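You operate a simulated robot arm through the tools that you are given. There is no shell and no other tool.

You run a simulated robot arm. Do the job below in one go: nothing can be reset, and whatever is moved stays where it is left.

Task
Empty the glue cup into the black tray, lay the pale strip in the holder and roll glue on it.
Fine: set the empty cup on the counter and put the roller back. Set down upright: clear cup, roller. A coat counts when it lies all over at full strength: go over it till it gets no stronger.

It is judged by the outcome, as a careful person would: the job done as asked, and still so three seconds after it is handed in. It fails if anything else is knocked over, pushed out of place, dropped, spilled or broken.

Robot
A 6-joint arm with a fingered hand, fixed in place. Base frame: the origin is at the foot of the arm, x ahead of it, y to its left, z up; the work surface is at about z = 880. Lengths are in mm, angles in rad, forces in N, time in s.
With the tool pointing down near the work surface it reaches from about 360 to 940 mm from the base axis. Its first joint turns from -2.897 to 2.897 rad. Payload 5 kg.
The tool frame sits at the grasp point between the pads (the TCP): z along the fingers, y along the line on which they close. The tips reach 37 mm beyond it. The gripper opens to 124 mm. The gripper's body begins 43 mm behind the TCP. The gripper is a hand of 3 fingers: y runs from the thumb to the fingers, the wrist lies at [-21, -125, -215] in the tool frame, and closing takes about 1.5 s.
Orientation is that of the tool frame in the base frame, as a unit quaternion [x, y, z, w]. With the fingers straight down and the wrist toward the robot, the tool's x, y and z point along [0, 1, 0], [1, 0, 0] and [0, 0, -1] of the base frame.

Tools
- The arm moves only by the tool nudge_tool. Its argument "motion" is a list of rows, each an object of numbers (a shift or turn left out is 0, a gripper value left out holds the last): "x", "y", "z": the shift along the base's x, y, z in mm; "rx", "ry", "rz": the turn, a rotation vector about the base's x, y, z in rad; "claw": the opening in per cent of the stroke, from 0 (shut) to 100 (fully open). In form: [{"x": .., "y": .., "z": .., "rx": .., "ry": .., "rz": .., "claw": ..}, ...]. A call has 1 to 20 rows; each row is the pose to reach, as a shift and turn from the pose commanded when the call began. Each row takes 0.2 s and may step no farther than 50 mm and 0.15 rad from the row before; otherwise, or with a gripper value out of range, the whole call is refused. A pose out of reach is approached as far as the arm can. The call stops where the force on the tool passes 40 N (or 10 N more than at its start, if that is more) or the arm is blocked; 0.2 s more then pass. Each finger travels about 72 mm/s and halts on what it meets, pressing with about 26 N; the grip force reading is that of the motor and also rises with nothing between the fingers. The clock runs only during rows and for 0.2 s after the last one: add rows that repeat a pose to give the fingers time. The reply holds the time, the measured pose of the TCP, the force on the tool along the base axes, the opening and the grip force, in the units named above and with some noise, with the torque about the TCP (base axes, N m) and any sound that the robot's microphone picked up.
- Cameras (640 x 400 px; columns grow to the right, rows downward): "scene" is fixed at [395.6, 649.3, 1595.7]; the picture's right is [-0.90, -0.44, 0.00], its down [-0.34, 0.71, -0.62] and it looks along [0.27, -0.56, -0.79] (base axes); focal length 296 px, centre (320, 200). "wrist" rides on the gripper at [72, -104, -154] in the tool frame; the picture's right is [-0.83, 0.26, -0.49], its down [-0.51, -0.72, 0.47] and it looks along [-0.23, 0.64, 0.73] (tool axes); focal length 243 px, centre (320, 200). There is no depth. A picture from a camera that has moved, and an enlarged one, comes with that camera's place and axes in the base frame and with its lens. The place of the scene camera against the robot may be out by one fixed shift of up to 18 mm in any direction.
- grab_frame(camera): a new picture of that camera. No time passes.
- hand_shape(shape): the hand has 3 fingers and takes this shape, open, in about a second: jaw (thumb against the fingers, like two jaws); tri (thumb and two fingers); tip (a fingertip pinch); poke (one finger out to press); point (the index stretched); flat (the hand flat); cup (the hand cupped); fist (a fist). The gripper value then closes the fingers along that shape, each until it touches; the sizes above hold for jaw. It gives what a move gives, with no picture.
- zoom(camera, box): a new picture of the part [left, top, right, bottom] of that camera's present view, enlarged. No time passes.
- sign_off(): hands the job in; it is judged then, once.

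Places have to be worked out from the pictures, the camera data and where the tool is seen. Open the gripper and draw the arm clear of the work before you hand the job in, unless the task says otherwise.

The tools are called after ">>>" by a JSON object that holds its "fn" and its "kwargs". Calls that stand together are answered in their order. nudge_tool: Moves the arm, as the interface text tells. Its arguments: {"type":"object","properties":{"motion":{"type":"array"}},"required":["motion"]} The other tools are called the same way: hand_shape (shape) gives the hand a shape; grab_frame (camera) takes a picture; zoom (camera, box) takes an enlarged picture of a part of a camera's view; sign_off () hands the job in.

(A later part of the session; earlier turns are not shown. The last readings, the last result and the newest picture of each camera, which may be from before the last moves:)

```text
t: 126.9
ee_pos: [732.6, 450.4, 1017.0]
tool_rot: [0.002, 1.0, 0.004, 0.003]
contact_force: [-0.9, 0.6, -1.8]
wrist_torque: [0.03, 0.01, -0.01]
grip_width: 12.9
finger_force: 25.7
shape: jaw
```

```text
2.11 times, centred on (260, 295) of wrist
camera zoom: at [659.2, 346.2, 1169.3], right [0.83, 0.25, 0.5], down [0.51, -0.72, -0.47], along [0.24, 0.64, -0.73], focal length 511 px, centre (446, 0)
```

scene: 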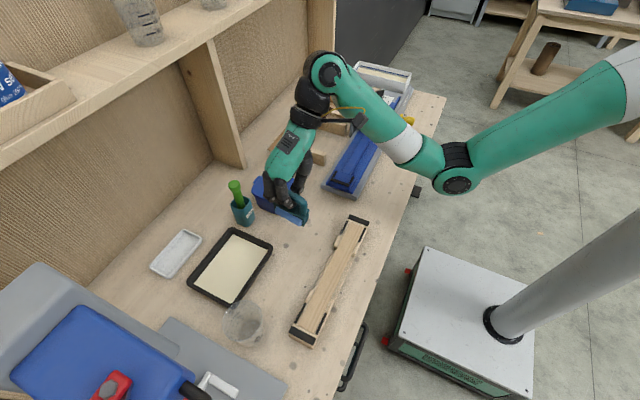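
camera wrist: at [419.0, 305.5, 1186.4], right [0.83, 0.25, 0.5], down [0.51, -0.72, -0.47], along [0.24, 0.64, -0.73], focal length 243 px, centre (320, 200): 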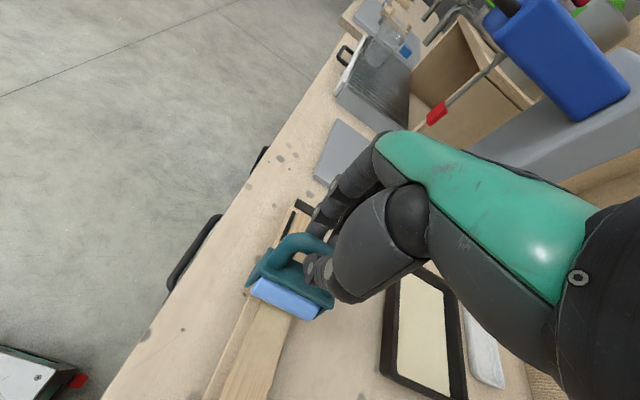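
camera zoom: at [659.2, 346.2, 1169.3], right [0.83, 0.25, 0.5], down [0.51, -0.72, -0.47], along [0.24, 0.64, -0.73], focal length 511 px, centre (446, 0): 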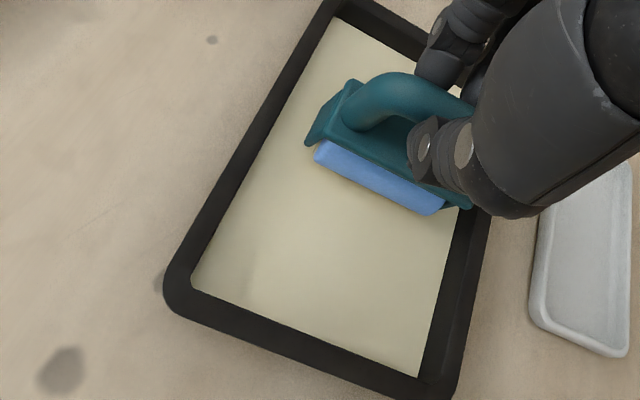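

No floor contact at this height yet; I lower until I feel it, then roll.

>>> {"fn": "nudge_tool", "kwargs": {"motion": [{"z": -1}, {"z": -2}, {"z": -2}]}}

>>> {"fn": "nudge_tool", "kwargs": {"motion": [{"z": -1}, {"z": -2}, {"z": -2}]}}

```text
t: 127.7
ee_pos: [733.5, 452.6, 1014.0]
tool_rot: [0.002, 1.0, 0.005, 0.003]
contact_force: [-1.1, -0.5, 7.6]
wrist_torque: [-0.04, -0.01, -0.02]
grip_width: 13.0
finger_force: 26.3
shape: jaw
```

```text
t: 128.5
ee_pos: [732.7, 451.1, 1012.8]
tool_rot: [0.002, 1.0, 0.005, 0.004]
contact_force: [0.6, 1.4, 22.0]
wrist_torque: [0.04, -0.03, -0.02]
grip_width: 13.9
finger_force: 27.1
shape: jaw
```

Contact at ≈1014.5. I ease up 2 mm (≈6 N) and roll three strokes.

>>> {"fn": "nudge_tool", "kwargs": {"motion": [{"z": 2}, {"y": -12, "z": 2}, {"y": -24, "z": 2}, {"y": -36, "z": 2}, {"y": -48, "z": 2}, {"y": -36, "z": 2}, {"y": -24, "z": 2}, {"y": -12, "z": 2}, {"y": 0, "z": 2}, {"y": 12, "z": 2}, {"y": 22, "z": 2}, {"y": 10, "z": 2}, {"y": -2, "z": 2}, {"y": -14, "z": 2}, {"y": -26, "z": 2}, {"y": -38, "z": 2}]}}

>>> {"fn": "zoom", "kwargs": {"camera": "wrist", "box": [170, 200, 350, 390]}}

```text
t: 131.9
ee_pos: [731.8, 409.5, 1012.7]
tool_rot: [0.003, 1.0, 0.003, 0.002]
contact_force: [0.4, 0.8, 3.6]
wrist_torque: [0.21, 0.03, -0.01]
grip_width: 12.7
finger_force: 25.6
shape: jaw
```

```text
2.11 times, centred on (260, 295) of wrist
camera zoom: at [658.8, 306.2, 1166.5], right [0.83, 0.25, 0.5], down [0.51, -0.72, -0.47], along [0.24, 0.64, -0.73], focal length 511 px, centre (446, 0)
```

zoom: 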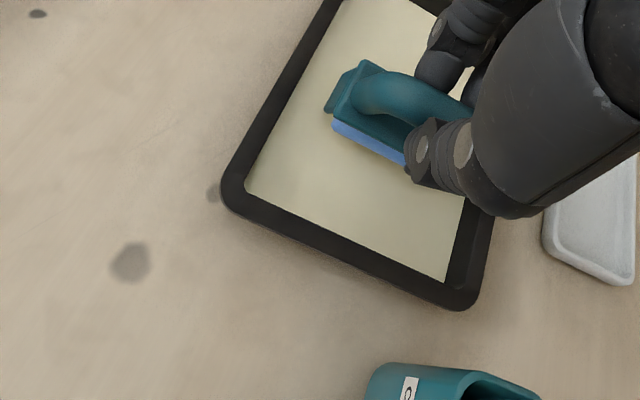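

Loaded. I return to the strip's far half, touching down around y≈290 first.

>>> {"fn": "nudge_tool", "kwargs": {"motion": [{"z": 20}, {"z": 45}, {"x": -40, "y": -19, "z": 50}, {"x": -80, "y": -38, "z": 50}, {"x": -120, "y": -57, "z": 50}, {"x": -160, "y": -76, "z": 50}, {"x": -200, "y": -95, "z": 45}, {"x": -238, "y": -110, "z": 35}, {"x": -238, "y": -120, "z": 26}]}}

>>> {"fn": "nudge_tool", "kwargs": {"motion": [{"z": -2}, {"z": -4}, {"z": -5}]}}

```text
t: 133.9
ee_pos: [496.8, 292.6, 1039.1]
tool_rot: [0.003, 1.0, 0.003, 0.003]
contact_force: [-0.7, -1.0, -1.1]
wrist_torque: [0.01, 0.03, 0.0]
grip_width: 12.5
finger_force: 26.0
shape: jaw
```

```text
t: 134.7
ee_pos: [496.9, 293.4, 1034.8]
tool_rot: [0.002, 1.0, 0.004, 0.002]
contact_force: [-1.4, 0.1, 1.8]
wrist_torque: [0.04, 0.02, -0.04]
grip_width: 12.5
finger_force: 26.2
shape: jaw
```

Contact (2 N) at z≈1034.8. I roll slowly to the −y end.

>>> {"fn": "nudge_tool", "kwargs": {"motion": [{"x": -2, "y": -12, "z": -0.5}, {"x": -2, "y": -24, "z": -1}, {"x": -2, "y": -36, "z": -1}, {"x": -2, "y": -48, "z": -1}, {"x": -2, "y": -60, "z": -1}, {"x": -2, "y": -70, "z": -1}, {"x": -2, "y": -78, "z": -1}]}}

>>> {"fn": "zoom", "kwargs": {"camera": "wrist", "box": [190, 200, 370, 380]}}

>>> {"fn": "zoom", "kwargs": {"camera": "scene", "box": [280, 200, 390, 350]}}

```text
t: 136.3
ee_pos: [495.9, 219.7, 1024.5]
tool_rot: [0.004, 1.0, 0.005, 0.004]
contact_force: [-3.0, -3.3, 15.7]
wrist_torque: [0.03, 0.04, -0.02]
grip_width: 13.3
finger_force: 25.4
shape: jaw
out of reach, approached as far as the arm can: row 6, 7
```

```text
2.22 times, centred on (280, 290) of wrist
camera zoom: at [421.2, 115.8, 1178.8], right [0.83, 0.25, 0.5], down [0.51, -0.72, -0.47], along [0.24, 0.65, -0.72], focal length 539 px, centre (409, 0)
```

zoom: 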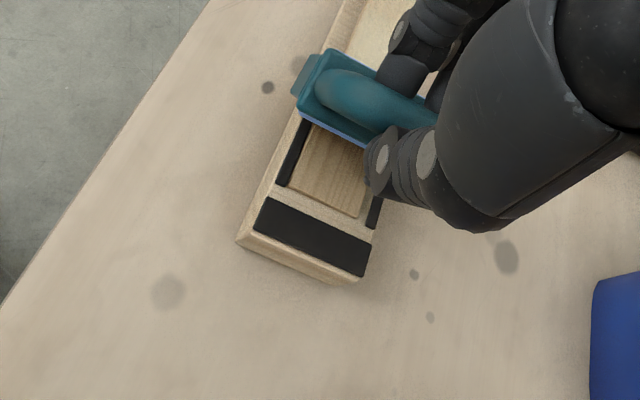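

```text
2.67 times, centred on (335, 275) of scene
camera zoom: at [395.6, 649.3, 1595.7], right [-0.9, -0.44, 0.0], down [-0.34, 0.71, -0.62], along [0.27, -0.56, -0.79], focal length 789 px, centre (280, 0)
```

zoom: 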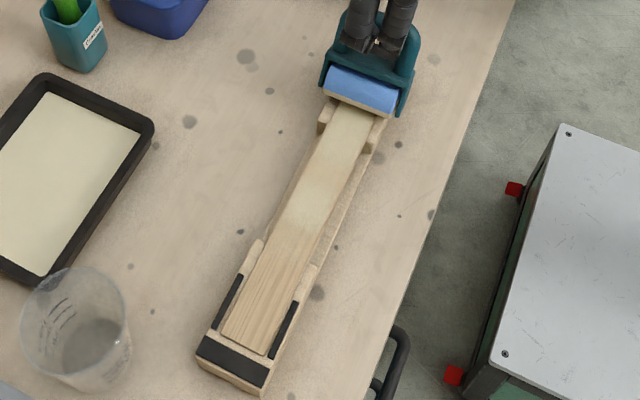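

The arm's inner reach ends at TCP y≈222, so for this end I'll tilt the hand so the roller's foot points to −y. First I back up and lift.

>>> {"fn": "nudge_tool", "kwargs": {"motion": [{"y": 10, "z": 5}, {"y": 25, "z": 12}, {"y": 40, "z": 20}, {"y": 60, "z": 25}]}}

>>> {"fn": "nudge_tool", "kwargs": {"motion": [{"rx": -0.1}, {"rx": -0.2}, {"rx": -0.3}, {"rx": -0.4}]}}

>>> {"fn": "grab_frame", "kwargs": {"camera": "wrist"}}

>>> {"fn": "zoom", "kwargs": {"camera": "scene", "box": [280, 180, 390, 350]}}

```text
t: 137.3
ee_pos: [496.1, 281.1, 1050.5]
tool_rot: [0.003, 1.0, 0.003, 0.003]
contact_force: [-0.1, 0.4, -1.9]
wrist_torque: [-0.02, 0.01, 0.01]
grip_width: 12.4
finger_force: 25.8
shape: jaw
```

```text
t: 138.3
ee_pos: [518.2, 311.4, 996.9]
tool_rot: [0.002, 0.987, -0.157, 0.01]
contact_force: [-2.5, 0.5, 21.5]
wrist_torque: [-0.11, 0.3, -0.02]
grip_width: 12.4
finger_force: 25.6
shape: jaw
out of reach, approached as far as the arm can: row 1, 2, 3, 4
stopped in row 4: the force on the tool passed its limit at 49 N (the readings are from after the stop); the commanded pose is now the measured one
```

```text
taken
camera wrist: at [441.7, 258.8, 1175.1], right [0.82, 0.4, 0.4], down [0.51, -0.83, -0.21], along [0.25, 0.38, -0.89], focal length 243 px, centre (320, 200)
```

wrist: 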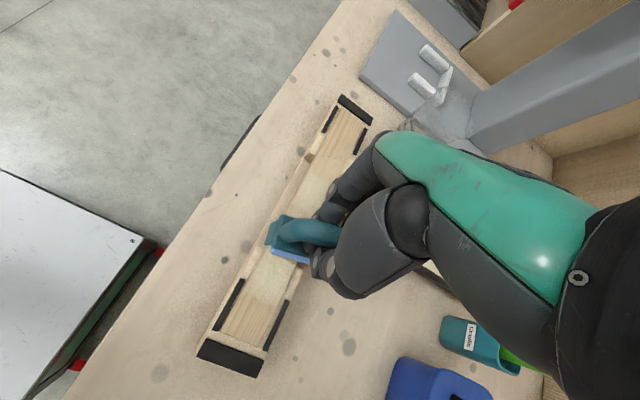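

```text
2.35 times, centred on (335, 265) of scene
camera zoom: at [395.6, 649.3, 1595.7], right [-0.9, -0.44, 0.0], down [-0.34, 0.71, -0.62], along [0.27, -0.56, -0.79], focal length 696 px, centre (285, 47)
```

zoom: 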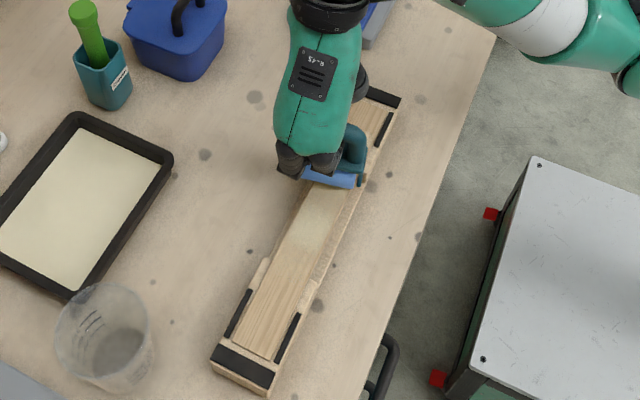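

Tilting that way hit the reach limit and pressed the roller down; I recover at once by lifting, moving +y and untilting together.

>>> {"fn": "nudge_tool", "kwargs": {"motion": [{"y": 5, "z": 12, "rx": 0.05}, {"x": -4, "y": 15, "z": 25, "rx": 0.13}, {"x": -10, "y": 30, "z": 38, "rx": 0.21}, {"x": -16, "y": 42, "z": 50, "rx": 0.28}, {"x": -22, "y": 50, "z": 60, "rx": 0.31}, {"x": -22, "y": 50, "z": 65, "rx": 0.31}]}}

>>> {"fn": "grab_frame", "kwargs": {"camera": "wrist"}}

>>> {"fn": "zoom", "kwargs": {"camera": "scene", "box": [280, 180, 390, 350]}}

```text
t: 139.7
ee_pos: [494.4, 358.3, 1061.9]
tool_rot: [0.004, 1.0, -0.005, 0.006]
contact_force: [-0.1, -0.4, -2.0]
wrist_torque: [-0.03, -0.01, -0.01]
grip_width: 11.0
finger_force: 26.4
shape: jaw
```

```text
taken
camera wrist: at [420.4, 256.8, 1216.4], right [0.82, 0.26, 0.5], down [0.51, -0.73, -0.46], along [0.25, 0.63, -0.73], focal length 243 px, centre (320, 200)
```

wrist: 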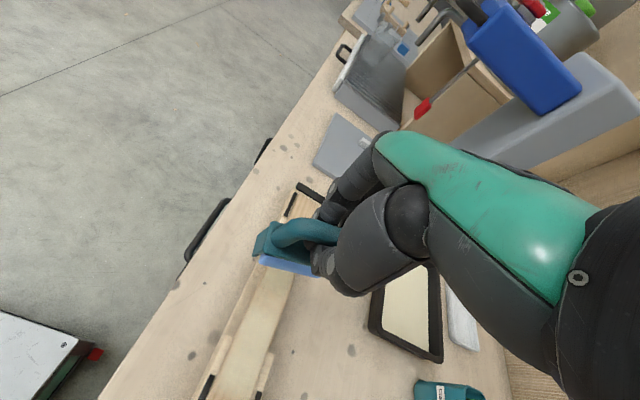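

```text
2.35 times, centred on (335, 265) of scene
camera zoom: at [395.6, 649.3, 1595.7], right [-0.9, -0.44, 0.0], down [-0.34, 0.71, -0.62], along [0.27, -0.56, -0.79], focal length 696 px, centre (285, 47)
```

zoom: 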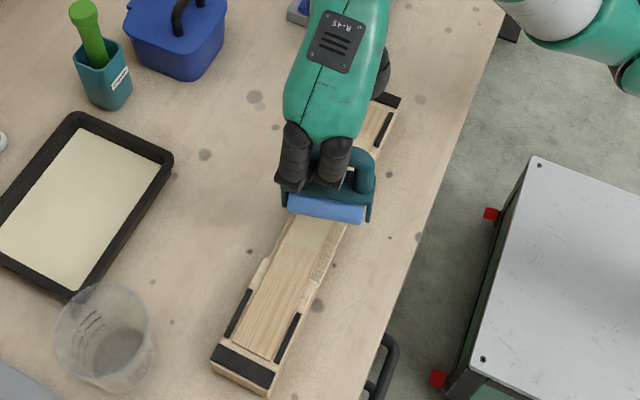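

>>> {"fn": "zoom", "kwargs": {"camera": "wrist", "box": [230, 190, 350, 300]}}

>>> {"fn": "zoom", "kwargs": {"camera": "scene", "box": [310, 225, 370, 285]}}

```text
3.64 times, centred on (290, 245) of wrist
camera zoom: at [420.4, 256.8, 1216.4], right [0.82, 0.26, 0.5], down [0.51, -0.73, -0.46], along [0.25, 0.63, -0.73], focal length 882 px, centre (429, 36)
```

zoom: 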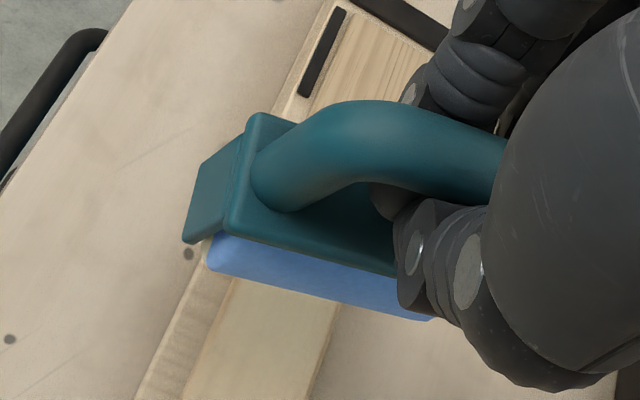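

```text
6.67 times, centred on (340, 255) of scene
camera zoom: at [395.6, 649.3, 1595.7], right [-0.9, -0.44, 0.0], down [-0.34, 0.71, -0.62], along [0.27, -0.56, -0.79], focal length 1972 px, centre (187, -167)
```

zoom: 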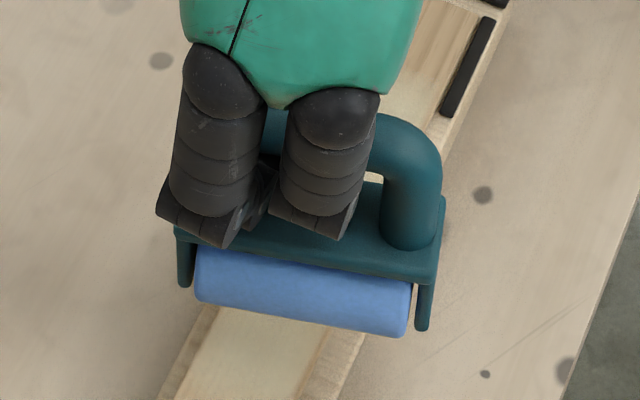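

The roller yawed ~0.22 rad in the fingers but is still well held. I correct with rz −0.22 and go to the tray to reload for the near half.

>>> {"fn": "nudge_tool", "kwargs": {"motion": [{"z": 10, "rz": -0.1}, {"x": 30, "y": 12, "z": 15, "rz": -0.22}, {"x": 70, "y": 26, "z": 15, "rz": -0.22}, {"x": 110, "y": 42, "z": 15, "rz": -0.22}, {"x": 150, "y": 57, "z": 15, "rz": -0.22}, {"x": 190, "y": 72, "z": 15, "rz": -0.22}, {"x": 236, "y": 88, "z": 15, "rz": -0.22}, {"x": 236, "y": 88, "z": -15, "rz": -0.22}, {"x": 236, "y": 88, "z": -35, "rz": -0.22}, {"x": 236, "y": 88, "z": -42, "rz": -0.22}]}}

>>> {"fn": "zoom", "kwargs": {"camera": "wrist", "box": [170, 180, 360, 370]}}

>>> {"fn": "zoom", "kwargs": {"camera": "scene", "box": [180, 190, 300, 310]}}

```text
t: 141.9
ee_pos: [731.0, 448.3, 1018.4]
tool_rot: [0.114, 0.993, -0.005, 0.007]
contact_force: [0.9, 0.5, -1.9]
wrist_torque: [-0.03, -0.02, 0.01]
grip_width: 10.9
finger_force: 26.0
shape: jaw
```

```text
2.11 times, centred on (265, 275) of wrist
camera zoom: at [635.8, 364.7, 1172.6], right [0.86, 0.07, 0.5], down [0.34, -0.82, -0.46], along [0.38, 0.56, -0.73], focal length 511 px, centre (436, 42)
```

zoom: 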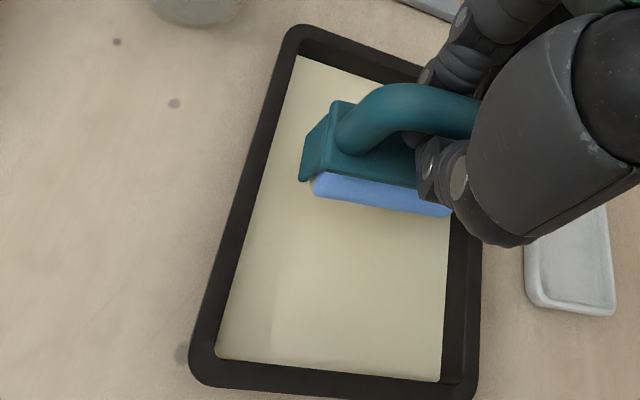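

```text
3.33 times, centred on (240, 250) of scene
camera zoom: at [395.6, 649.3, 1595.7], right [-0.9, -0.44, 0.0], down [-0.34, 0.71, -0.62], along [0.27, -0.56, -0.79], focal length 986 px, centre (587, 33)
```

zoom: 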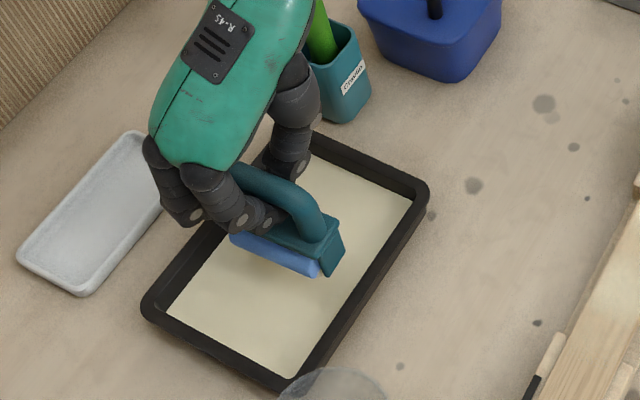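

Roller is parallel to the tray. I shift 4 mm to −x, lower to floor contact and roll several strokes.

>>> {"fn": "nudge_tool", "kwargs": {"motion": [{"x": -4, "z": -2}, {"x": -4, "z": -3.5}, {"x": -4, "z": -3.5}]}}

>>> {"fn": "nudge_tool", "kwargs": {"motion": [{"z": -1}, {"z": -2}, {"z": -2}]}}

```text
t: 142.7
ee_pos: [727.7, 448.3, 1014.3]
tool_rot: [0.114, 0.993, -0.006, 0.007]
contact_force: [1.1, -0.7, -1.3]
wrist_torque: [-0.02, -0.03, -0.04]
grip_width: 10.9
finger_force: 26.3
shape: jaw
```

```text
t: 143.5
ee_pos: [728.0, 449.6, 1011.2]
tool_rot: [0.113, 0.994, -0.005, 0.008]
contact_force: [-0.6, 0.4, -1.7]
wrist_torque: [0.01, 0.0, 0.01]
grip_width: 11.1
finger_force: 26.5
shape: jaw
```

>>> {"fn": "nudge_tool", "kwargs": {"motion": [{"z": -1}, {"z": -2}, {"z": -2}]}}

>>> {"fn": "nudge_tool", "kwargs": {"motion": [{"z": -1}, {"z": -2}, {"z": -2}]}}

```text
t: 144.3
ee_pos: [729.0, 447.9, 1009.7]
tool_rot: [0.113, 0.994, -0.006, 0.007]
contact_force: [-0.7, -0.1, -2.4]
wrist_torque: [0.0, 0.01, -0.03]
grip_width: 11.1
finger_force: 25.4
shape: jaw
```

```text
t: 145.1
ee_pos: [728.2, 448.4, 1007.6]
tool_rot: [0.113, 0.994, -0.005, 0.006]
contact_force: [-0.5, 0.4, -2.2]
wrist_torque: [-0.01, 0.0, 0.03]
grip_width: 10.7
finger_force: 26.1
shape: jaw
```

Still none — the earlier push seated the bar deeper in the hand. I continue down.

>>> {"fn": "nudge_tool", "kwargs": {"motion": [{"z": -1.5}, {"z": -3}, {"z": -3}]}}

>>> {"fn": "nudge_tool", "kwargs": {"motion": [{"z": -1.5}, {"z": -3}, {"z": -3}]}}

```text
t: 145.9
ee_pos: [728.5, 448.2, 1005.2]
tool_rot: [0.113, 0.994, -0.006, 0.007]
contact_force: [-1.2, 0.7, -1.5]
wrist_torque: [0.0, -0.04, 0.01]
grip_width: 11.1
finger_force: 26.5
shape: jaw
```

```text
t: 146.7
ee_pos: [728.2, 447.9, 1001.3]
tool_rot: [0.113, 0.994, -0.007, 0.008]
contact_force: [0.5, -0.2, -2.3]
wrist_torque: [-0.03, 0.02, 0.02]
grip_width: 11.1
finger_force: 25.9
shape: jaw
```

>>> {"fn": "zoom", "kwargs": {"camera": "scene", "box": [210, 210, 280, 280]}}

>>> {"fn": "nudge_tool", "kwargs": {"motion": [{"z": -1.5}, {"z": -3}, {"z": -3}]}}

```text
5.71 times, centred on (245, 245) of scene
camera zoom: at [395.6, 649.3, 1595.7], right [-0.9, -0.44, 0.0], down [-0.34, 0.71, -0.62], along [0.27, -0.56, -0.79], focal length 1690 px, centre (749, -57)
```

zoom: 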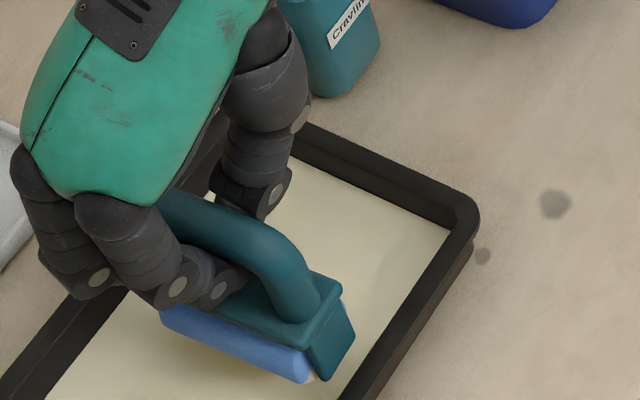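

```text
t: 147.5
ee_pos: [729.8, 448.7, 999.0]
tool_rot: [0.113, 0.994, -0.006, 0.006]
contact_force: [-1.4, 0.5, -2.3]
wrist_torque: [0.0, -0.04, 0.01]
grip_width: 10.9
finger_force: 25.9
shape: jaw
```

>>> {"fn": "nudge_tool", "kwargs": {"motion": [{"z": -1.5}, {"z": -3}, {"z": -3}]}}

>>> {"fn": "nudge_tool", "kwargs": {"motion": [{"z": -1.5}, {"z": -3}, {"z": -3}]}}

```text
t: 148.3
ee_pos: [728.0, 448.3, 995.8]
tool_rot: [0.114, 0.993, -0.007, 0.007]
contact_force: [0.7, 0.0, -3.3]
wrist_torque: [-0.01, 0.05, 0.03]
grip_width: 10.9
finger_force: 26.3
shape: jaw
```

```text
t: 149.1
ee_pos: [728.5, 448.2, 993.4]
tool_rot: [0.114, 0.993, -0.005, 0.006]
contact_force: [0.8, -0.2, -1.9]
wrist_torque: [0.02, 0.01, -0.03]
grip_width: 11.1
finger_force: 26.6
shape: jaw
```

>>> {"fn": "zoom", "kwargs": {"camera": "wrist", "box": [210, 180, 350, 320]}}

>>> {"fn": "zoom", "kwargs": {"camera": "scene", "box": [210, 210, 280, 280]}}

```text
2.86 times, centred on (280, 250) of wrist
camera zoom: at [632.8, 364.7, 1148.1], right [0.86, 0.08, 0.5], down [0.34, -0.82, -0.46], along [0.38, 0.56, -0.73], focal length 693 px, centre (434, 57)
```

zoom: 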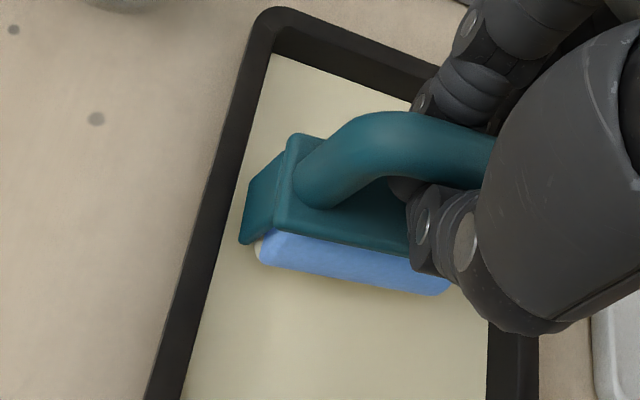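

```text
5.71 times, centred on (245, 245) of scene
camera zoom: at [395.6, 649.3, 1595.7], right [-0.9, -0.44, 0.0], down [-0.34, 0.71, -0.62], along [0.27, -0.56, -0.79], focal length 1690 px, centre (749, -57)
```

zoom: 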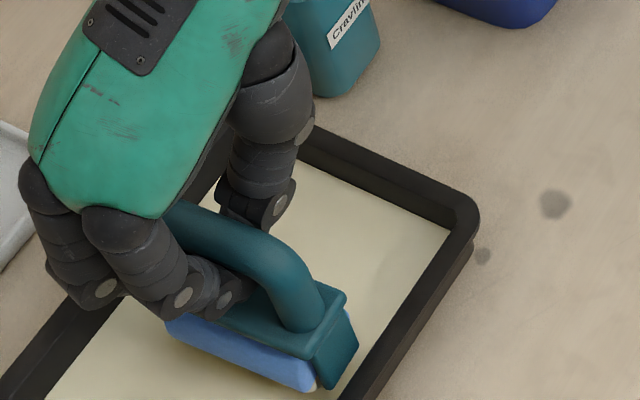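

>>> {"fn": "nudge_tool", "kwargs": {"motion": [{"z": -2}, {"z": -4}, {"z": -4}]}}

>>> {"fn": "nudge_tool", "kwargs": {"motion": [{"z": -1.5}, {"z": -3}, {"z": -3}]}}

```text
t: 149.9
ee_pos: [727.3, 447.9, 988.6]
tool_rot: [0.113, 0.994, -0.006, 0.006]
contact_force: [0.3, -0.2, -1.6]
wrist_torque: [0.0, 0.0, -0.02]
grip_width: 11.1
finger_force: 25.8
shape: jaw
```

```text
t: 150.7
ee_pos: [728.5, 447.3, 985.5]
tool_rot: [0.114, 0.993, -0.005, 0.007]
contact_force: [0.7, 1.0, -0.6]
wrist_torque: [0.01, 0.01, 0.0]
grip_width: 11.2
finger_force: 26.2
shape: jaw
```

Contact begins at ≈985. I lower 1.5 mm more and roll strokes in the glue.

>>> {"fn": "nudge_tool", "kwargs": {"motion": [{"z": -1}, {"y": -12, "z": -1.5}, {"y": -24, "z": -1.5}, {"y": -36, "z": -1.5}, {"y": -46, "z": -1.5}, {"y": -34, "z": -1.5}, {"y": -22, "z": -1.5}, {"y": -10, "z": -1.5}, {"y": 2, "z": -1.5}, {"y": 14, "z": -1.5}, {"y": 24, "z": -1.5}, {"y": 12, "z": -1.5}, {"y": 0, "z": -1.5}, {"y": -12, "z": -1.5}, {"y": -24, "z": -1.5}, {"y": -12, "z": -1.5}, {"y": 0, "z": -1.5}]}}

>>> {"fn": "zoom", "kwargs": {"camera": "wrist", "box": [210, 180, 350, 320]}}

```text
t: 154.3
ee_pos: [729.0, 445.9, 982.5]
tool_rot: [0.113, 0.994, -0.004, 0.008]
contact_force: [0.2, -0.2, -0.5]
wrist_torque: [0.03, 0.01, -0.01]
grip_width: 11.3
finger_force: 25.9
shape: jaw
```

```text
2.86 times, centred on (280, 250) of wrist
camera zoom: at [632.3, 364.0, 1138.1], right [0.86, 0.07, 0.5], down [0.34, -0.82, -0.46], along [0.38, 0.56, -0.73], focal length 693 px, centre (434, 57)
```

zoom: 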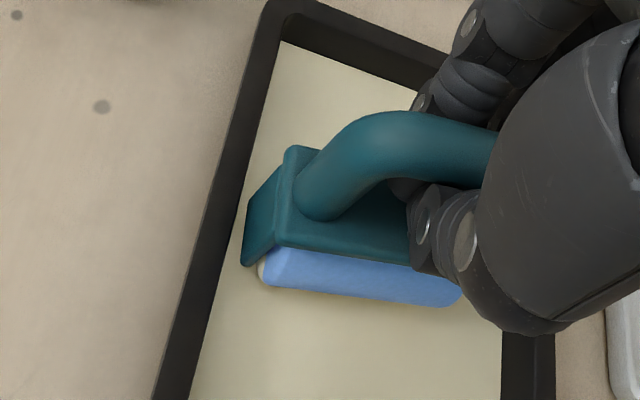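

I take the loaded roller to the strip's near half, touching down near y≈430 (contact now expected at z≈1003).

>>> {"fn": "nudge_tool", "kwargs": {"motion": [{"z": 25}, {"z": 55, "rz": -0.04}, {"x": -40, "z": 70, "rz": -0.08}, {"x": -85, "z": 75, "rz": -0.08}, {"x": -130, "y": -3, "z": 75, "rz": -0.08}, {"x": -175, "y": -6, "z": 70, "rz": -0.08}, {"x": -215, "y": -10, "z": 60, "rz": -0.08}, {"x": -235, "y": -14, "z": 45, "rz": -0.08}, {"x": -235, "y": -14, "z": 32, "rz": -0.08}]}}

>>> {"fn": "nudge_tool", "kwargs": {"motion": [{"z": -3}, {"z": -6}, {"z": -6}]}}

>>> {"fn": "zoom", "kwargs": {"camera": "scene", "box": [270, 220, 370, 350]}}

```text
t: 156.3
ee_pos: [491.1, 433.5, 1018.3]
tool_rot: [0.153, 0.988, -0.007, 0.006]
contact_force: [-0.1, -0.7, -2.0]
wrist_torque: [-0.03, 0.01, -0.02]
grip_width: 11.0
finger_force: 26.1
shape: jaw
```

```text
t: 157.1
ee_pos: [493.6, 433.7, 1011.1]
tool_rot: [0.152, 0.988, -0.007, 0.007]
contact_force: [-0.6, 0.0, -1.2]
wrist_torque: [-0.01, 0.0, 0.01]
grip_width: 10.9
finger_force: 25.8
shape: jaw
```

```text
3.08 times, centred on (320, 285) of scene
camera zoom: at [395.6, 649.3, 1595.7], right [-0.9, -0.44, 0.0], down [-0.34, 0.71, -0.62], along [0.27, -0.56, -0.79], focal length 910 px, centre (320, -62)
```

zoom: 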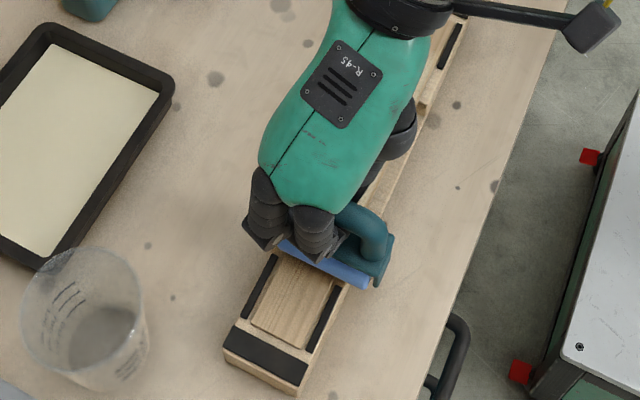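

Roller is square to the strip. I lower to contact.

>>> {"fn": "nudge_tool", "kwargs": {"motion": [{"z": -2}, {"z": -4}, {"z": -4}]}}

>>> {"fn": "nudge_tool", "kwargs": {"motion": [{"z": -1}, {"z": -2}, {"z": -2}]}}

```text
t: 157.9
ee_pos: [493.4, 433.9, 1006.6]
tool_rot: [0.152, 0.988, -0.006, 0.007]
contact_force: [0.5, -0.3, -0.5]
wrist_torque: [0.02, 0.02, -0.03]
grip_width: 11.2
finger_force: 25.5
shape: jaw
```

```text
t: 158.7
ee_pos: [493.1, 434.4, 1003.6]
tool_rot: [0.152, 0.988, -0.007, 0.006]
contact_force: [-1.2, 0.0, 0.2]
wrist_torque: [0.0, 0.01, 0.03]
grip_width: 11.0
finger_force: 26.0
shape: jaw
```

The roller now rests on the strip mostly by its own weight with the bar caged in the fingers — gentle contact. I roll toward the +y end.

>>> {"fn": "nudge_tool", "kwargs": {"motion": [{"y": 10, "z": -1}, {"y": 20, "z": -1}, {"y": 30, "z": -1}, {"y": 40, "z": -1}, {"y": 50, "z": -1}, {"y": 58, "z": -1}]}}

>>> {"fn": "zoom", "kwargs": {"camera": "scene", "box": [270, 240, 370, 370]}}

>>> {"fn": "zoom", "kwargs": {"camera": "wrist", "box": [190, 180, 370, 380]}}

```text
t: 160.1
ee_pos: [493.6, 491.5, 1003.2]
tool_rot: [0.153, 0.988, -0.005, 0.007]
contact_force: [0.4, -0.1, -1.2]
wrist_torque: [0.03, 0.02, 0.04]
grip_width: 11.2
finger_force: 25.7
shape: jaw
```

```text
3.08 times, centred on (320, 305) of scene
camera zoom: at [395.6, 649.3, 1595.7], right [-0.9, -0.44, 0.0], down [-0.34, 0.71, -0.62], along [0.27, -0.56, -0.79], focal length 910 px, centre (320, -123)
```

zoom: 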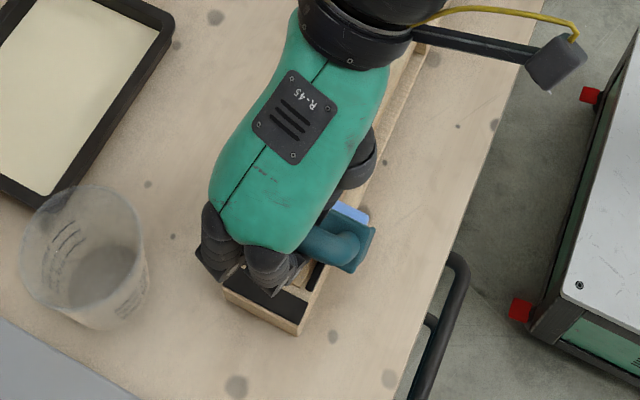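

```text
2.00 times, centred on (280, 280) of wrist
camera zoom: at [391.5, 417.0, 1157.5], right [0.86, 0.01, 0.5], down [0.27, -0.85, -0.46], along [0.42, 0.53, -0.73], focal length 485 px, centre (400, 40)
```

zoom: 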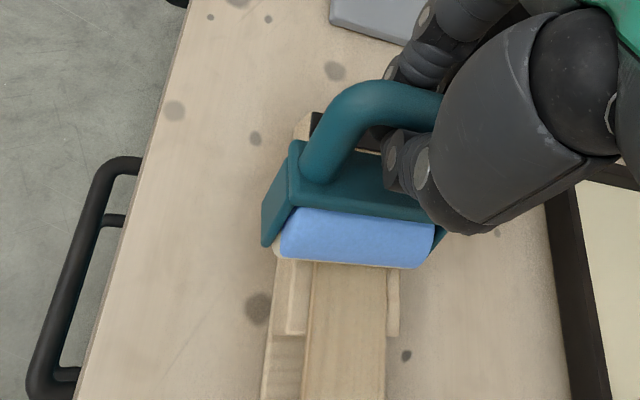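

The caged bar lets the body tip too much when pushed, so I need a firmer grip. I lift off, let it hang upright, and go back to its counter spot to set it down and regrip it by the plate edges.

>>> {"fn": "nudge_tool", "kwargs": {"motion": [{"y": -5, "z": 15}, {"y": -10, "z": 35}, {"x": 15, "y": -30, "z": 55}, {"x": 40, "y": -65, "z": 65}, {"x": 65, "y": -100, "z": 65}, {"x": 90, "y": -135, "z": 65}, {"x": 112, "y": -165, "z": 65}, {"x": 131, "y": -188, "z": 60}, {"x": 131, "y": -188, "z": 45}, {"x": 131, "y": -188, "z": 45}]}}

>>> {"fn": "zoom", "kwargs": {"camera": "scene", "box": [260, 170, 340, 260]}}

>>> {"fn": "zoom", "kwargs": {"camera": "wrist", "box": [210, 180, 370, 340]}}

>>> {"fn": "zoom", "kwargs": {"camera": "scene", "box": [280, 200, 390, 360]}}

```text
t: 162.3
ee_pos: [623.0, 303.9, 1045.9]
tool_rot: [0.153, 0.988, -0.006, 0.007]
contact_force: [0.4, -0.8, -1.9]
wrist_torque: [-0.02, -0.04, -0.01]
grip_width: 10.8
finger_force: 25.9
shape: jaw
```

```text
4.44 times, centred on (300, 215) of scene
camera zoom: at [395.6, 649.3, 1595.7], right [-0.9, -0.44, 0.0], down [-0.34, 0.71, -0.62], along [0.27, -0.56, -0.79], focal length 1314 px, centre (409, 133)
```

zoom: 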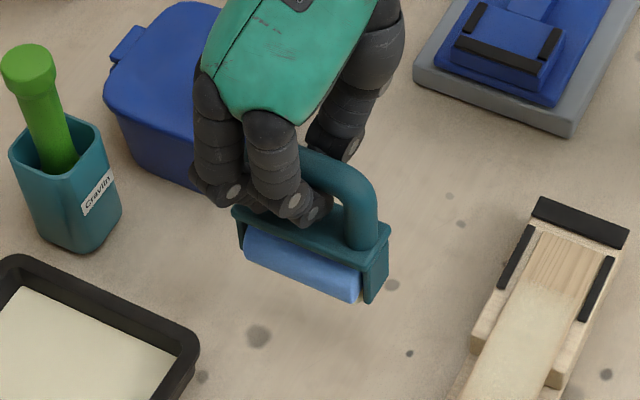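

```text
2.50 times, centred on (290, 260) of wrist
camera zoom: at [520.8, 228.9, 1202.0], right [0.86, 0.01, 0.5], down [0.27, -0.85, -0.46], along [0.42, 0.53, -0.73], focal length 606 px, centre (395, 50)
```

zoom: 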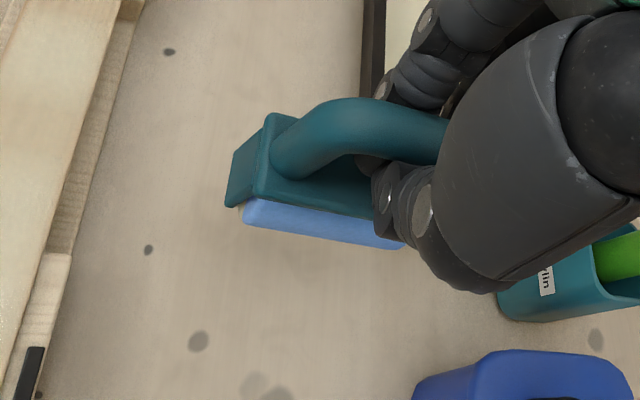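

```text
2.50 times, centred on (335, 280) of scene
camera zoom: at [395.6, 649.3, 1595.7], right [-0.9, -0.44, 0.0], down [-0.34, 0.71, -0.62], along [0.27, -0.56, -0.79], focal length 739 px, centre (282, 0)
```

zoom: 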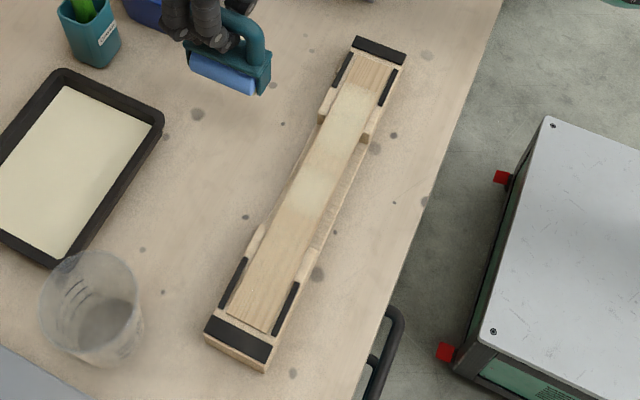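

It hangs nearly upright. I lower it onto its counter spot watching for the weight to come off.

>>> {"fn": "nudge_tool", "kwargs": {"motion": [{"z": -15}, {"z": -30}, {"z": -40}]}}

>>> {"fn": "nudge_tool", "kwargs": {"motion": [{"z": -4}, {"z": -8}, {"z": -8}]}}

>>> {"fn": "nudge_tool", "kwargs": {"motion": [{"z": -4}, {"z": -8}, {"z": -8}]}}

```text
t: 163.1
ee_pos: [622.8, 302.4, 1007.7]
tool_rot: [0.152, 0.988, -0.006, 0.006]
contact_force: [-0.7, 0.0, -1.0]
wrist_torque: [-0.02, -0.01, 0.01]
grip_width: 11.0
finger_force: 26.2
shape: jaw
```

```text
t: 163.9
ee_pos: [624.0, 303.3, 999.5]
tool_rot: [0.152, 0.988, -0.006, 0.006]
contact_force: [0.6, -0.3, -2.2]
wrist_torque: [-0.05, -0.02, -0.01]
grip_width: 10.9
finger_force: 26.0
shape: jaw
```

```text
t: 164.7
ee_pos: [623.2, 303.3, 992.4]
tool_rot: [0.154, 0.988, -0.006, 0.006]
contact_force: [-0.1, -0.3, -1.4]
wrist_torque: [-0.02, -0.01, -0.03]
grip_width: 11.1
finger_force: 25.6
shape: jaw
```

>>> {"fn": "nudge_tool", "kwargs": {"motion": [{"z": -4}, {"z": -8}, {"z": -8}]}}

>>> {"fn": "nudge_tool", "kwargs": {"motion": [{"z": -3}, {"z": -6}, {"z": -6}]}}

>>> {"fn": "zoom", "kwargs": {"camera": "scene", "box": [270, 195, 330, 265]}}

```text
t: 165.5
ee_pos: [623.8, 303.3, 985.5]
tool_rot: [0.152, 0.988, -0.007, 0.007]
contact_force: [1.0, 0.0, -2.8]
wrist_torque: [0.0, 0.0, -0.02]
grip_width: 11.2
finger_force: 26.5
shape: jaw
```

```text
t: 166.3
ee_pos: [623.7, 303.2, 977.7]
tool_rot: [0.153, 0.988, -0.007, 0.006]
contact_force: [0.6, 0.4, -2.5]
wrist_torque: [0.0, 0.01, 0.0]
grip_width: 10.8
finger_force: 26.5
shape: jaw
```

```text
5.71 times, centred on (300, 230) of scene
camera zoom: at [395.6, 649.3, 1595.7], right [-0.9, -0.44, 0.0], down [-0.34, 0.71, -0.62], along [0.27, -0.56, -0.79], focal length 1690 px, centre (434, 29)
```

zoom: 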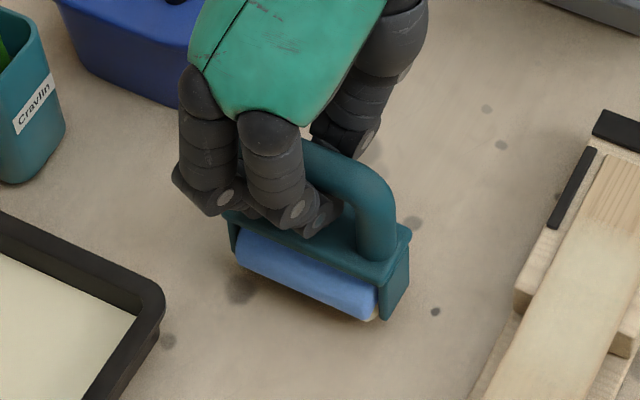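

>>> {"fn": "nudge_tool", "kwargs": {"motion": [{"z": -2}, {"z": -4}, {"z": -4}]}}

>>> {"fn": "nudge_tool", "kwargs": {"motion": [{"z": -2}, {"z": -4}, {"z": -4}]}}

```text
t: 167.1
ee_pos: [622.4, 303.6, 974.3]
tool_rot: [0.154, 0.988, -0.006, 0.008]
contact_force: [0.1, 0.0, -0.8]
wrist_torque: [0.01, 0.01, 0.02]
grip_width: 11.1
finger_force: 26.2
shape: jaw
```

```text
t: 167.9
ee_pos: [624.4, 303.7, 970.6]
tool_rot: [0.152, 0.988, -0.006, 0.007]
contact_force: [0.4, 1.0, -0.8]
wrist_torque: [0.0, 0.03, 0.03]
grip_width: 10.9
finger_force: 25.8
shape: jaw
```

The counter now takes the weight. I lower 4 mm more, then open and raise.

>>> {"fn": "nudge_tool", "kwargs": {"motion": [{"z": -2}, {"z": -4}, {"z": -4}]}}

>>> {"fn": "zoom", "kwargs": {"camera": "scene", "box": [270, 195, 330, 265]}}

>>> {"fn": "zoom", "kwargs": {"camera": "wrist", "box": [210, 180, 370, 340]}}

```text
t: 168.7
ee_pos: [625.7, 303.3, 966.6]
tool_rot: [0.152, 0.988, -0.007, 0.006]
contact_force: [-0.3, 0.0, 0.0]
wrist_torque: [-0.03, 0.03, 0.0]
grip_width: 10.9
finger_force: 26.0
shape: jaw
```

```text
5.71 times, centred on (300, 230) of scene
camera zoom: at [395.6, 649.3, 1595.7], right [-0.9, -0.44, 0.0], down [-0.34, 0.71, -0.62], along [0.27, -0.56, -0.79], focal length 1690 px, centre (434, 29)
```

zoom: 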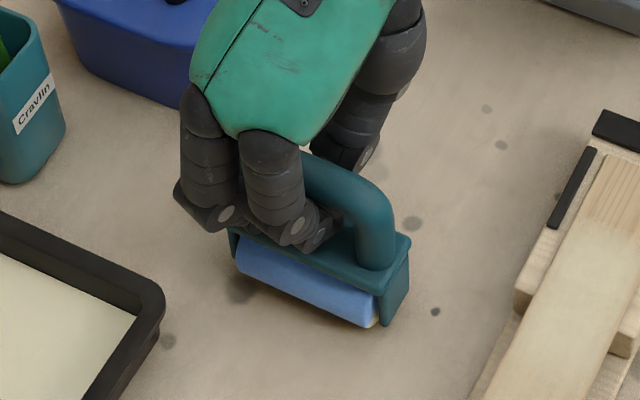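

```text
2.50 times, centred on (290, 260) of wrist
camera zoom: at [522.3, 228.6, 1121.4], right [0.86, 0.01, 0.5], down [0.27, -0.85, -0.46], along [0.42, 0.53, -0.73], focal length 606 px, centre (395, 50)
```

zoom: 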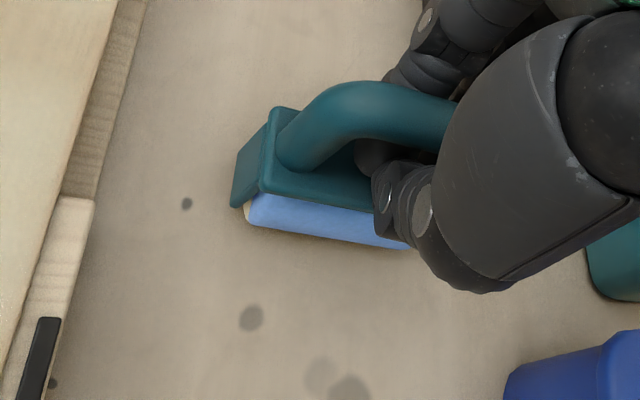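

It stands on the counter with no load on the hand. I open the fingers and look before moving.

>>> {"fn": "nudge_tool", "kwargs": {"motion": [{"claw": 14}, {"claw": 22}, {"claw": 30}, {"claw": 38}, {"claw": 46}, {"claw": 46}, {"claw": 46}]}}

>>> {"fn": "zoom", "kwargs": {"camera": "scene", "box": [270, 195, 330, 265]}}

>>> {"fn": "zoom", "kwargs": {"camera": "wrist", "box": [210, 180, 370, 340]}}

```text
t: 170.3
ee_pos: [624.4, 303.4, 966.0]
tool_rot: [0.152, 0.988, -0.005, 0.007]
contact_force: [0.0, 0.0, 8.5]
wrist_torque: [0.16, -0.2, -0.03]
grip_width: 56.2
finger_force: 0.1
shape: jaw
```

```text
5.71 times, centred on (300, 230) of scene
camera zoom: at [395.6, 649.3, 1595.7], right [-0.9, -0.44, 0.0], down [-0.34, 0.71, -0.62], along [0.27, -0.56, -0.79], focal length 1690 px, centre (434, 29)
```

zoom: 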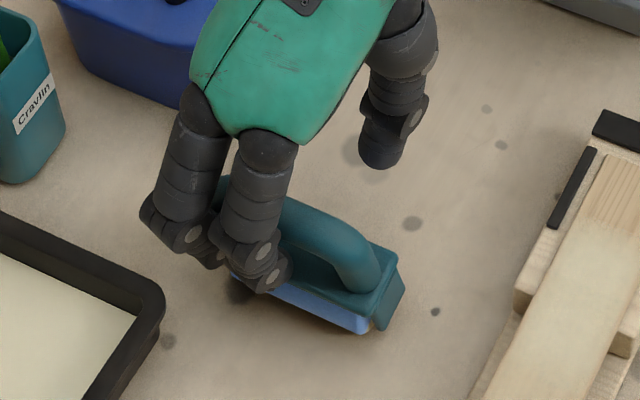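

```text
2.50 times, centred on (290, 260) of wrist
camera zoom: at [522.2, 228.5, 1121.8], right [0.86, 0.01, 0.5], down [0.27, -0.85, -0.46], along [0.42, 0.53, -0.73], focal length 606 px, centre (395, 50)
```

zoom: 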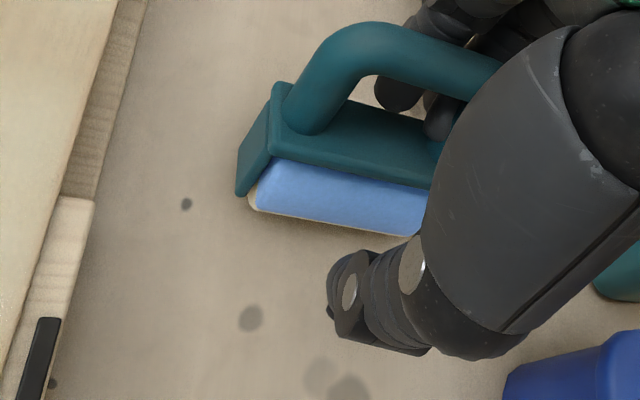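

On opening, the roller leaned toward +y onto the two fingers — it hadn't been truly upright. I bring the fingers back in gently (not fully) so they stand it up between them.

>>> {"fn": "nudge_tool", "kwargs": {"motion": [{"claw": 42}, {"claw": 38}, {"claw": 34}, {"claw": 30}, {"claw": 26}, {"claw": 23}, {"claw": 20}, {"claw": 18}, {"claw": 18}, {"claw": 18}]}}

>>> {"fn": "zoom", "kwargs": {"camera": "scene", "box": [270, 195, 330, 265]}}

>>> {"fn": "zoom", "kwargs": {"camera": "wrist", "box": [210, 180, 370, 340]}}

```text
t: 172.5
ee_pos: [625.5, 304.6, 966.6]
tool_rot: [0.152, 0.988, -0.005, 0.007]
contact_force: [1.7, 3.9, 10.8]
wrist_torque: [0.29, -0.15, 0.02]
grip_width: 23.6
finger_force: 0.1
shape: jaw
```

```text
5.71 times, centred on (300, 230) of scene
camera zoom: at [395.6, 649.3, 1595.7], right [-0.9, -0.44, 0.0], down [-0.34, 0.71, -0.62], along [0.27, -0.56, -0.79], focal length 1690 px, centre (434, 29)
```

zoom: 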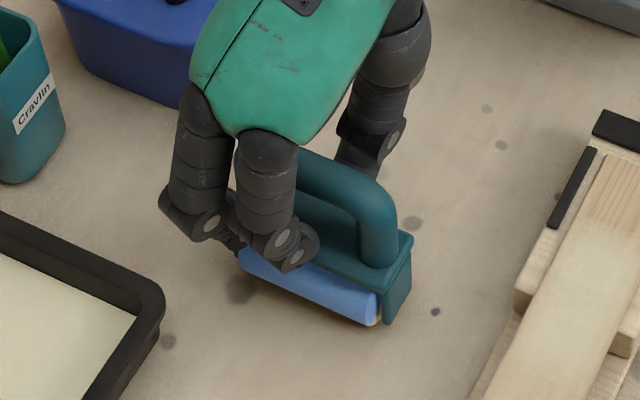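

```text
2.50 times, centred on (290, 260) of wrist
camera zoom: at [522.1, 228.6, 1121.9], right [0.86, 0.01, 0.5], down [0.27, -0.85, -0.46], along [0.42, 0.53, -0.73], focal length 606 px, centre (395, 50)
```

zoom: 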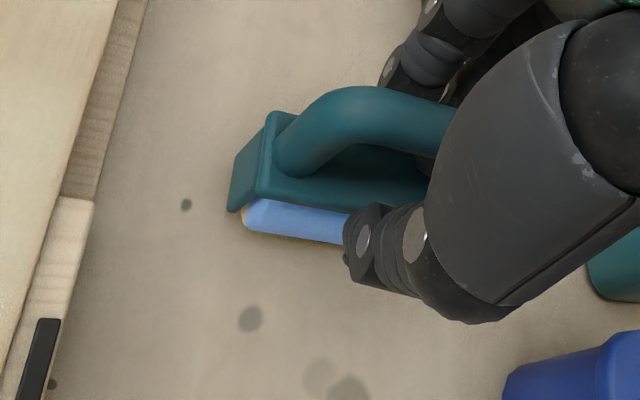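

The roller is upright again between the fingers. I raise the hand slowly to the good pinch height (z≈1000) with the fingers lightly around the bar.

>>> {"fn": "nudge_tool", "kwargs": {"motion": [{"z": 4}, {"z": 9}, {"z": 14}, {"z": 19}]}}

>>> {"fn": "zoom", "kwargs": {"camera": "scene", "box": [270, 190, 330, 260]}}

>>> {"fn": "nudge_tool", "kwargs": {"motion": [{"z": 5}, {"z": 10}, {"z": 14}]}}

>>> {"fn": "zoom", "kwargs": {"camera": "scene", "box": [270, 190, 330, 260]}}

>>> {"fn": "zoom", "kwargs": {"camera": "wrist", "box": [210, 180, 370, 340]}}

```text
t: 173.5
ee_pos: [623.7, 303.4, 983.0]
tool_rot: [0.153, 0.988, -0.006, 0.006]
contact_force: [-0.9, -0.1, -1.2]
wrist_torque: [-0.02, 0.06, 0.02]
grip_width: 22.5
finger_force: 0.1
shape: jaw
```

```text
5.71 times, centred on (300, 225) of scene
camera zoom: at [395.6, 649.3, 1595.7], right [-0.9, -0.44, 0.0], down [-0.34, 0.71, -0.62], along [0.27, -0.56, -0.79], focal length 1690 px, centre (434, 57)
```

zoom: 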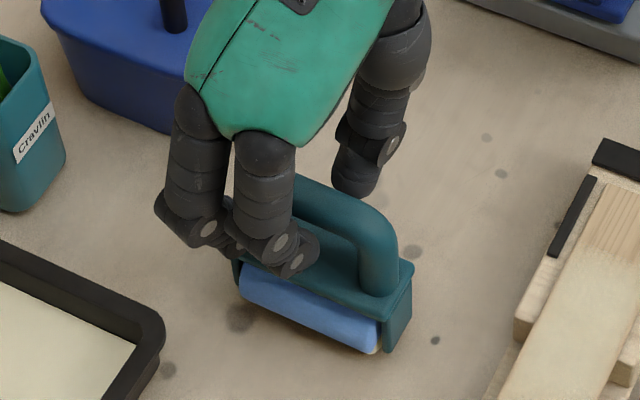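

```text
t: 174.3
ee_pos: [623.5, 303.3, 1000.1]
tool_rot: [0.151, 0.988, -0.006, 0.007]
contact_force: [-0.7, 0.6, -0.5]
wrist_torque: [-0.02, 0.0, 0.02]
grip_width: 22.6
finger_force: 0.0
shape: jaw
```

```text
5.71 times, centred on (300, 225) of scene
camera zoom: at [395.6, 649.3, 1595.7], right [-0.9, -0.44, 0.0], down [-0.34, 0.71, -0.62], along [0.27, -0.56, -0.79], focal length 1690 px, centre (434, 57)
```

zoom: 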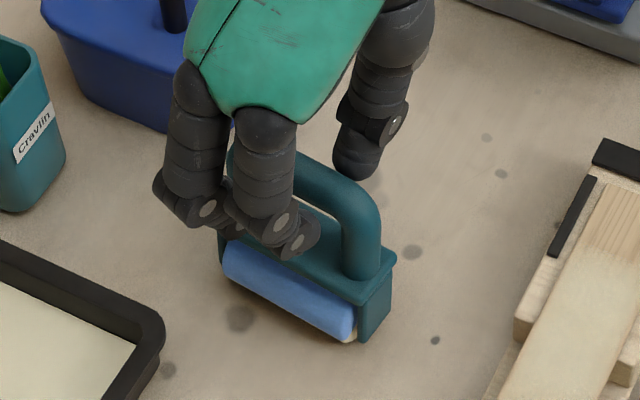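

```text
2.50 times, centred on (290, 260) of wrist
camera zoom: at [521.2, 227.5, 1154.0], right [0.86, 0.01, 0.5], down [0.27, -0.85, -0.46], along [0.42, 0.53, -0.73], focal length 606 px, centre (395, 50)
```

zoom: 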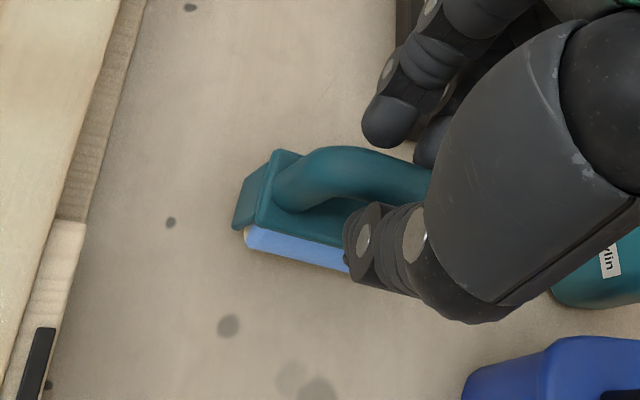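

The roller now stands upright by itself at ≈(633, 308). I'll take the firmer grip on the plate's long edges: raise clear, open, square up (+0.22 rad) and centre over it.

>>> {"fn": "nudge_tool", "kwargs": {"motion": [{"claw": 30}, {"claw": 40, "z": 5}, {"claw": 48, "z": 15}, {"z": 32}, {"x": 2, "y": 2.5, "z": 35, "rz": 0.11}, {"x": 4, "y": 5, "z": 35, "rz": 0.222}, {"x": 4, "y": 5, "z": 35, "rz": 0.222}]}}

>>> {"fn": "zoom", "kwargs": {"camera": "scene", "box": [270, 190, 330, 260]}}

>>> {"fn": "zoom", "kwargs": {"camera": "wrist", "box": [210, 180, 370, 340]}}

```text
t: 175.9
ee_pos: [627.6, 307.7, 1034.5]
tool_rot: [0.043, 0.999, -0.004, 0.008]
contact_force: [0.1, 0.3, 0.7]
wrist_torque: [0.01, 0.01, 0.0]
grip_width: 59.2
finger_force: 0.0
shape: jaw
```

```text
5.71 times, centred on (300, 225) of scene
camera zoom: at [395.6, 649.3, 1595.7], right [-0.9, -0.44, 0.0], down [-0.34, 0.71, -0.62], along [0.27, -0.56, -0.79], focal length 1690 px, centre (434, 57)
```

zoom: 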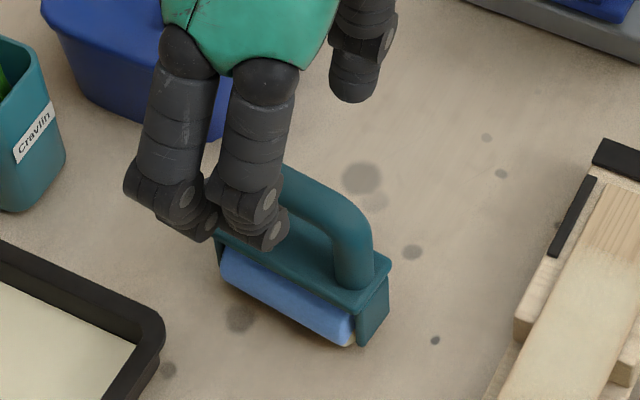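

```text
2.50 times, centred on (290, 260) of wrist
camera zoom: at [544.0, 211.6, 1189.7], right [0.84, 0.2, 0.5], down [0.45, -0.77, -0.46], along [0.29, 0.61, -0.73], focal length 606 px, centre (395, 50)
```

zoom: 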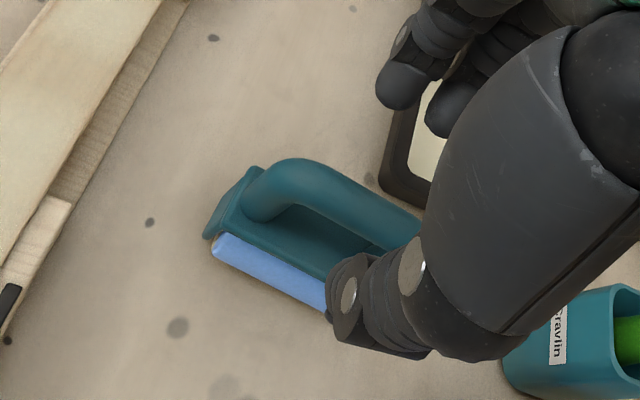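

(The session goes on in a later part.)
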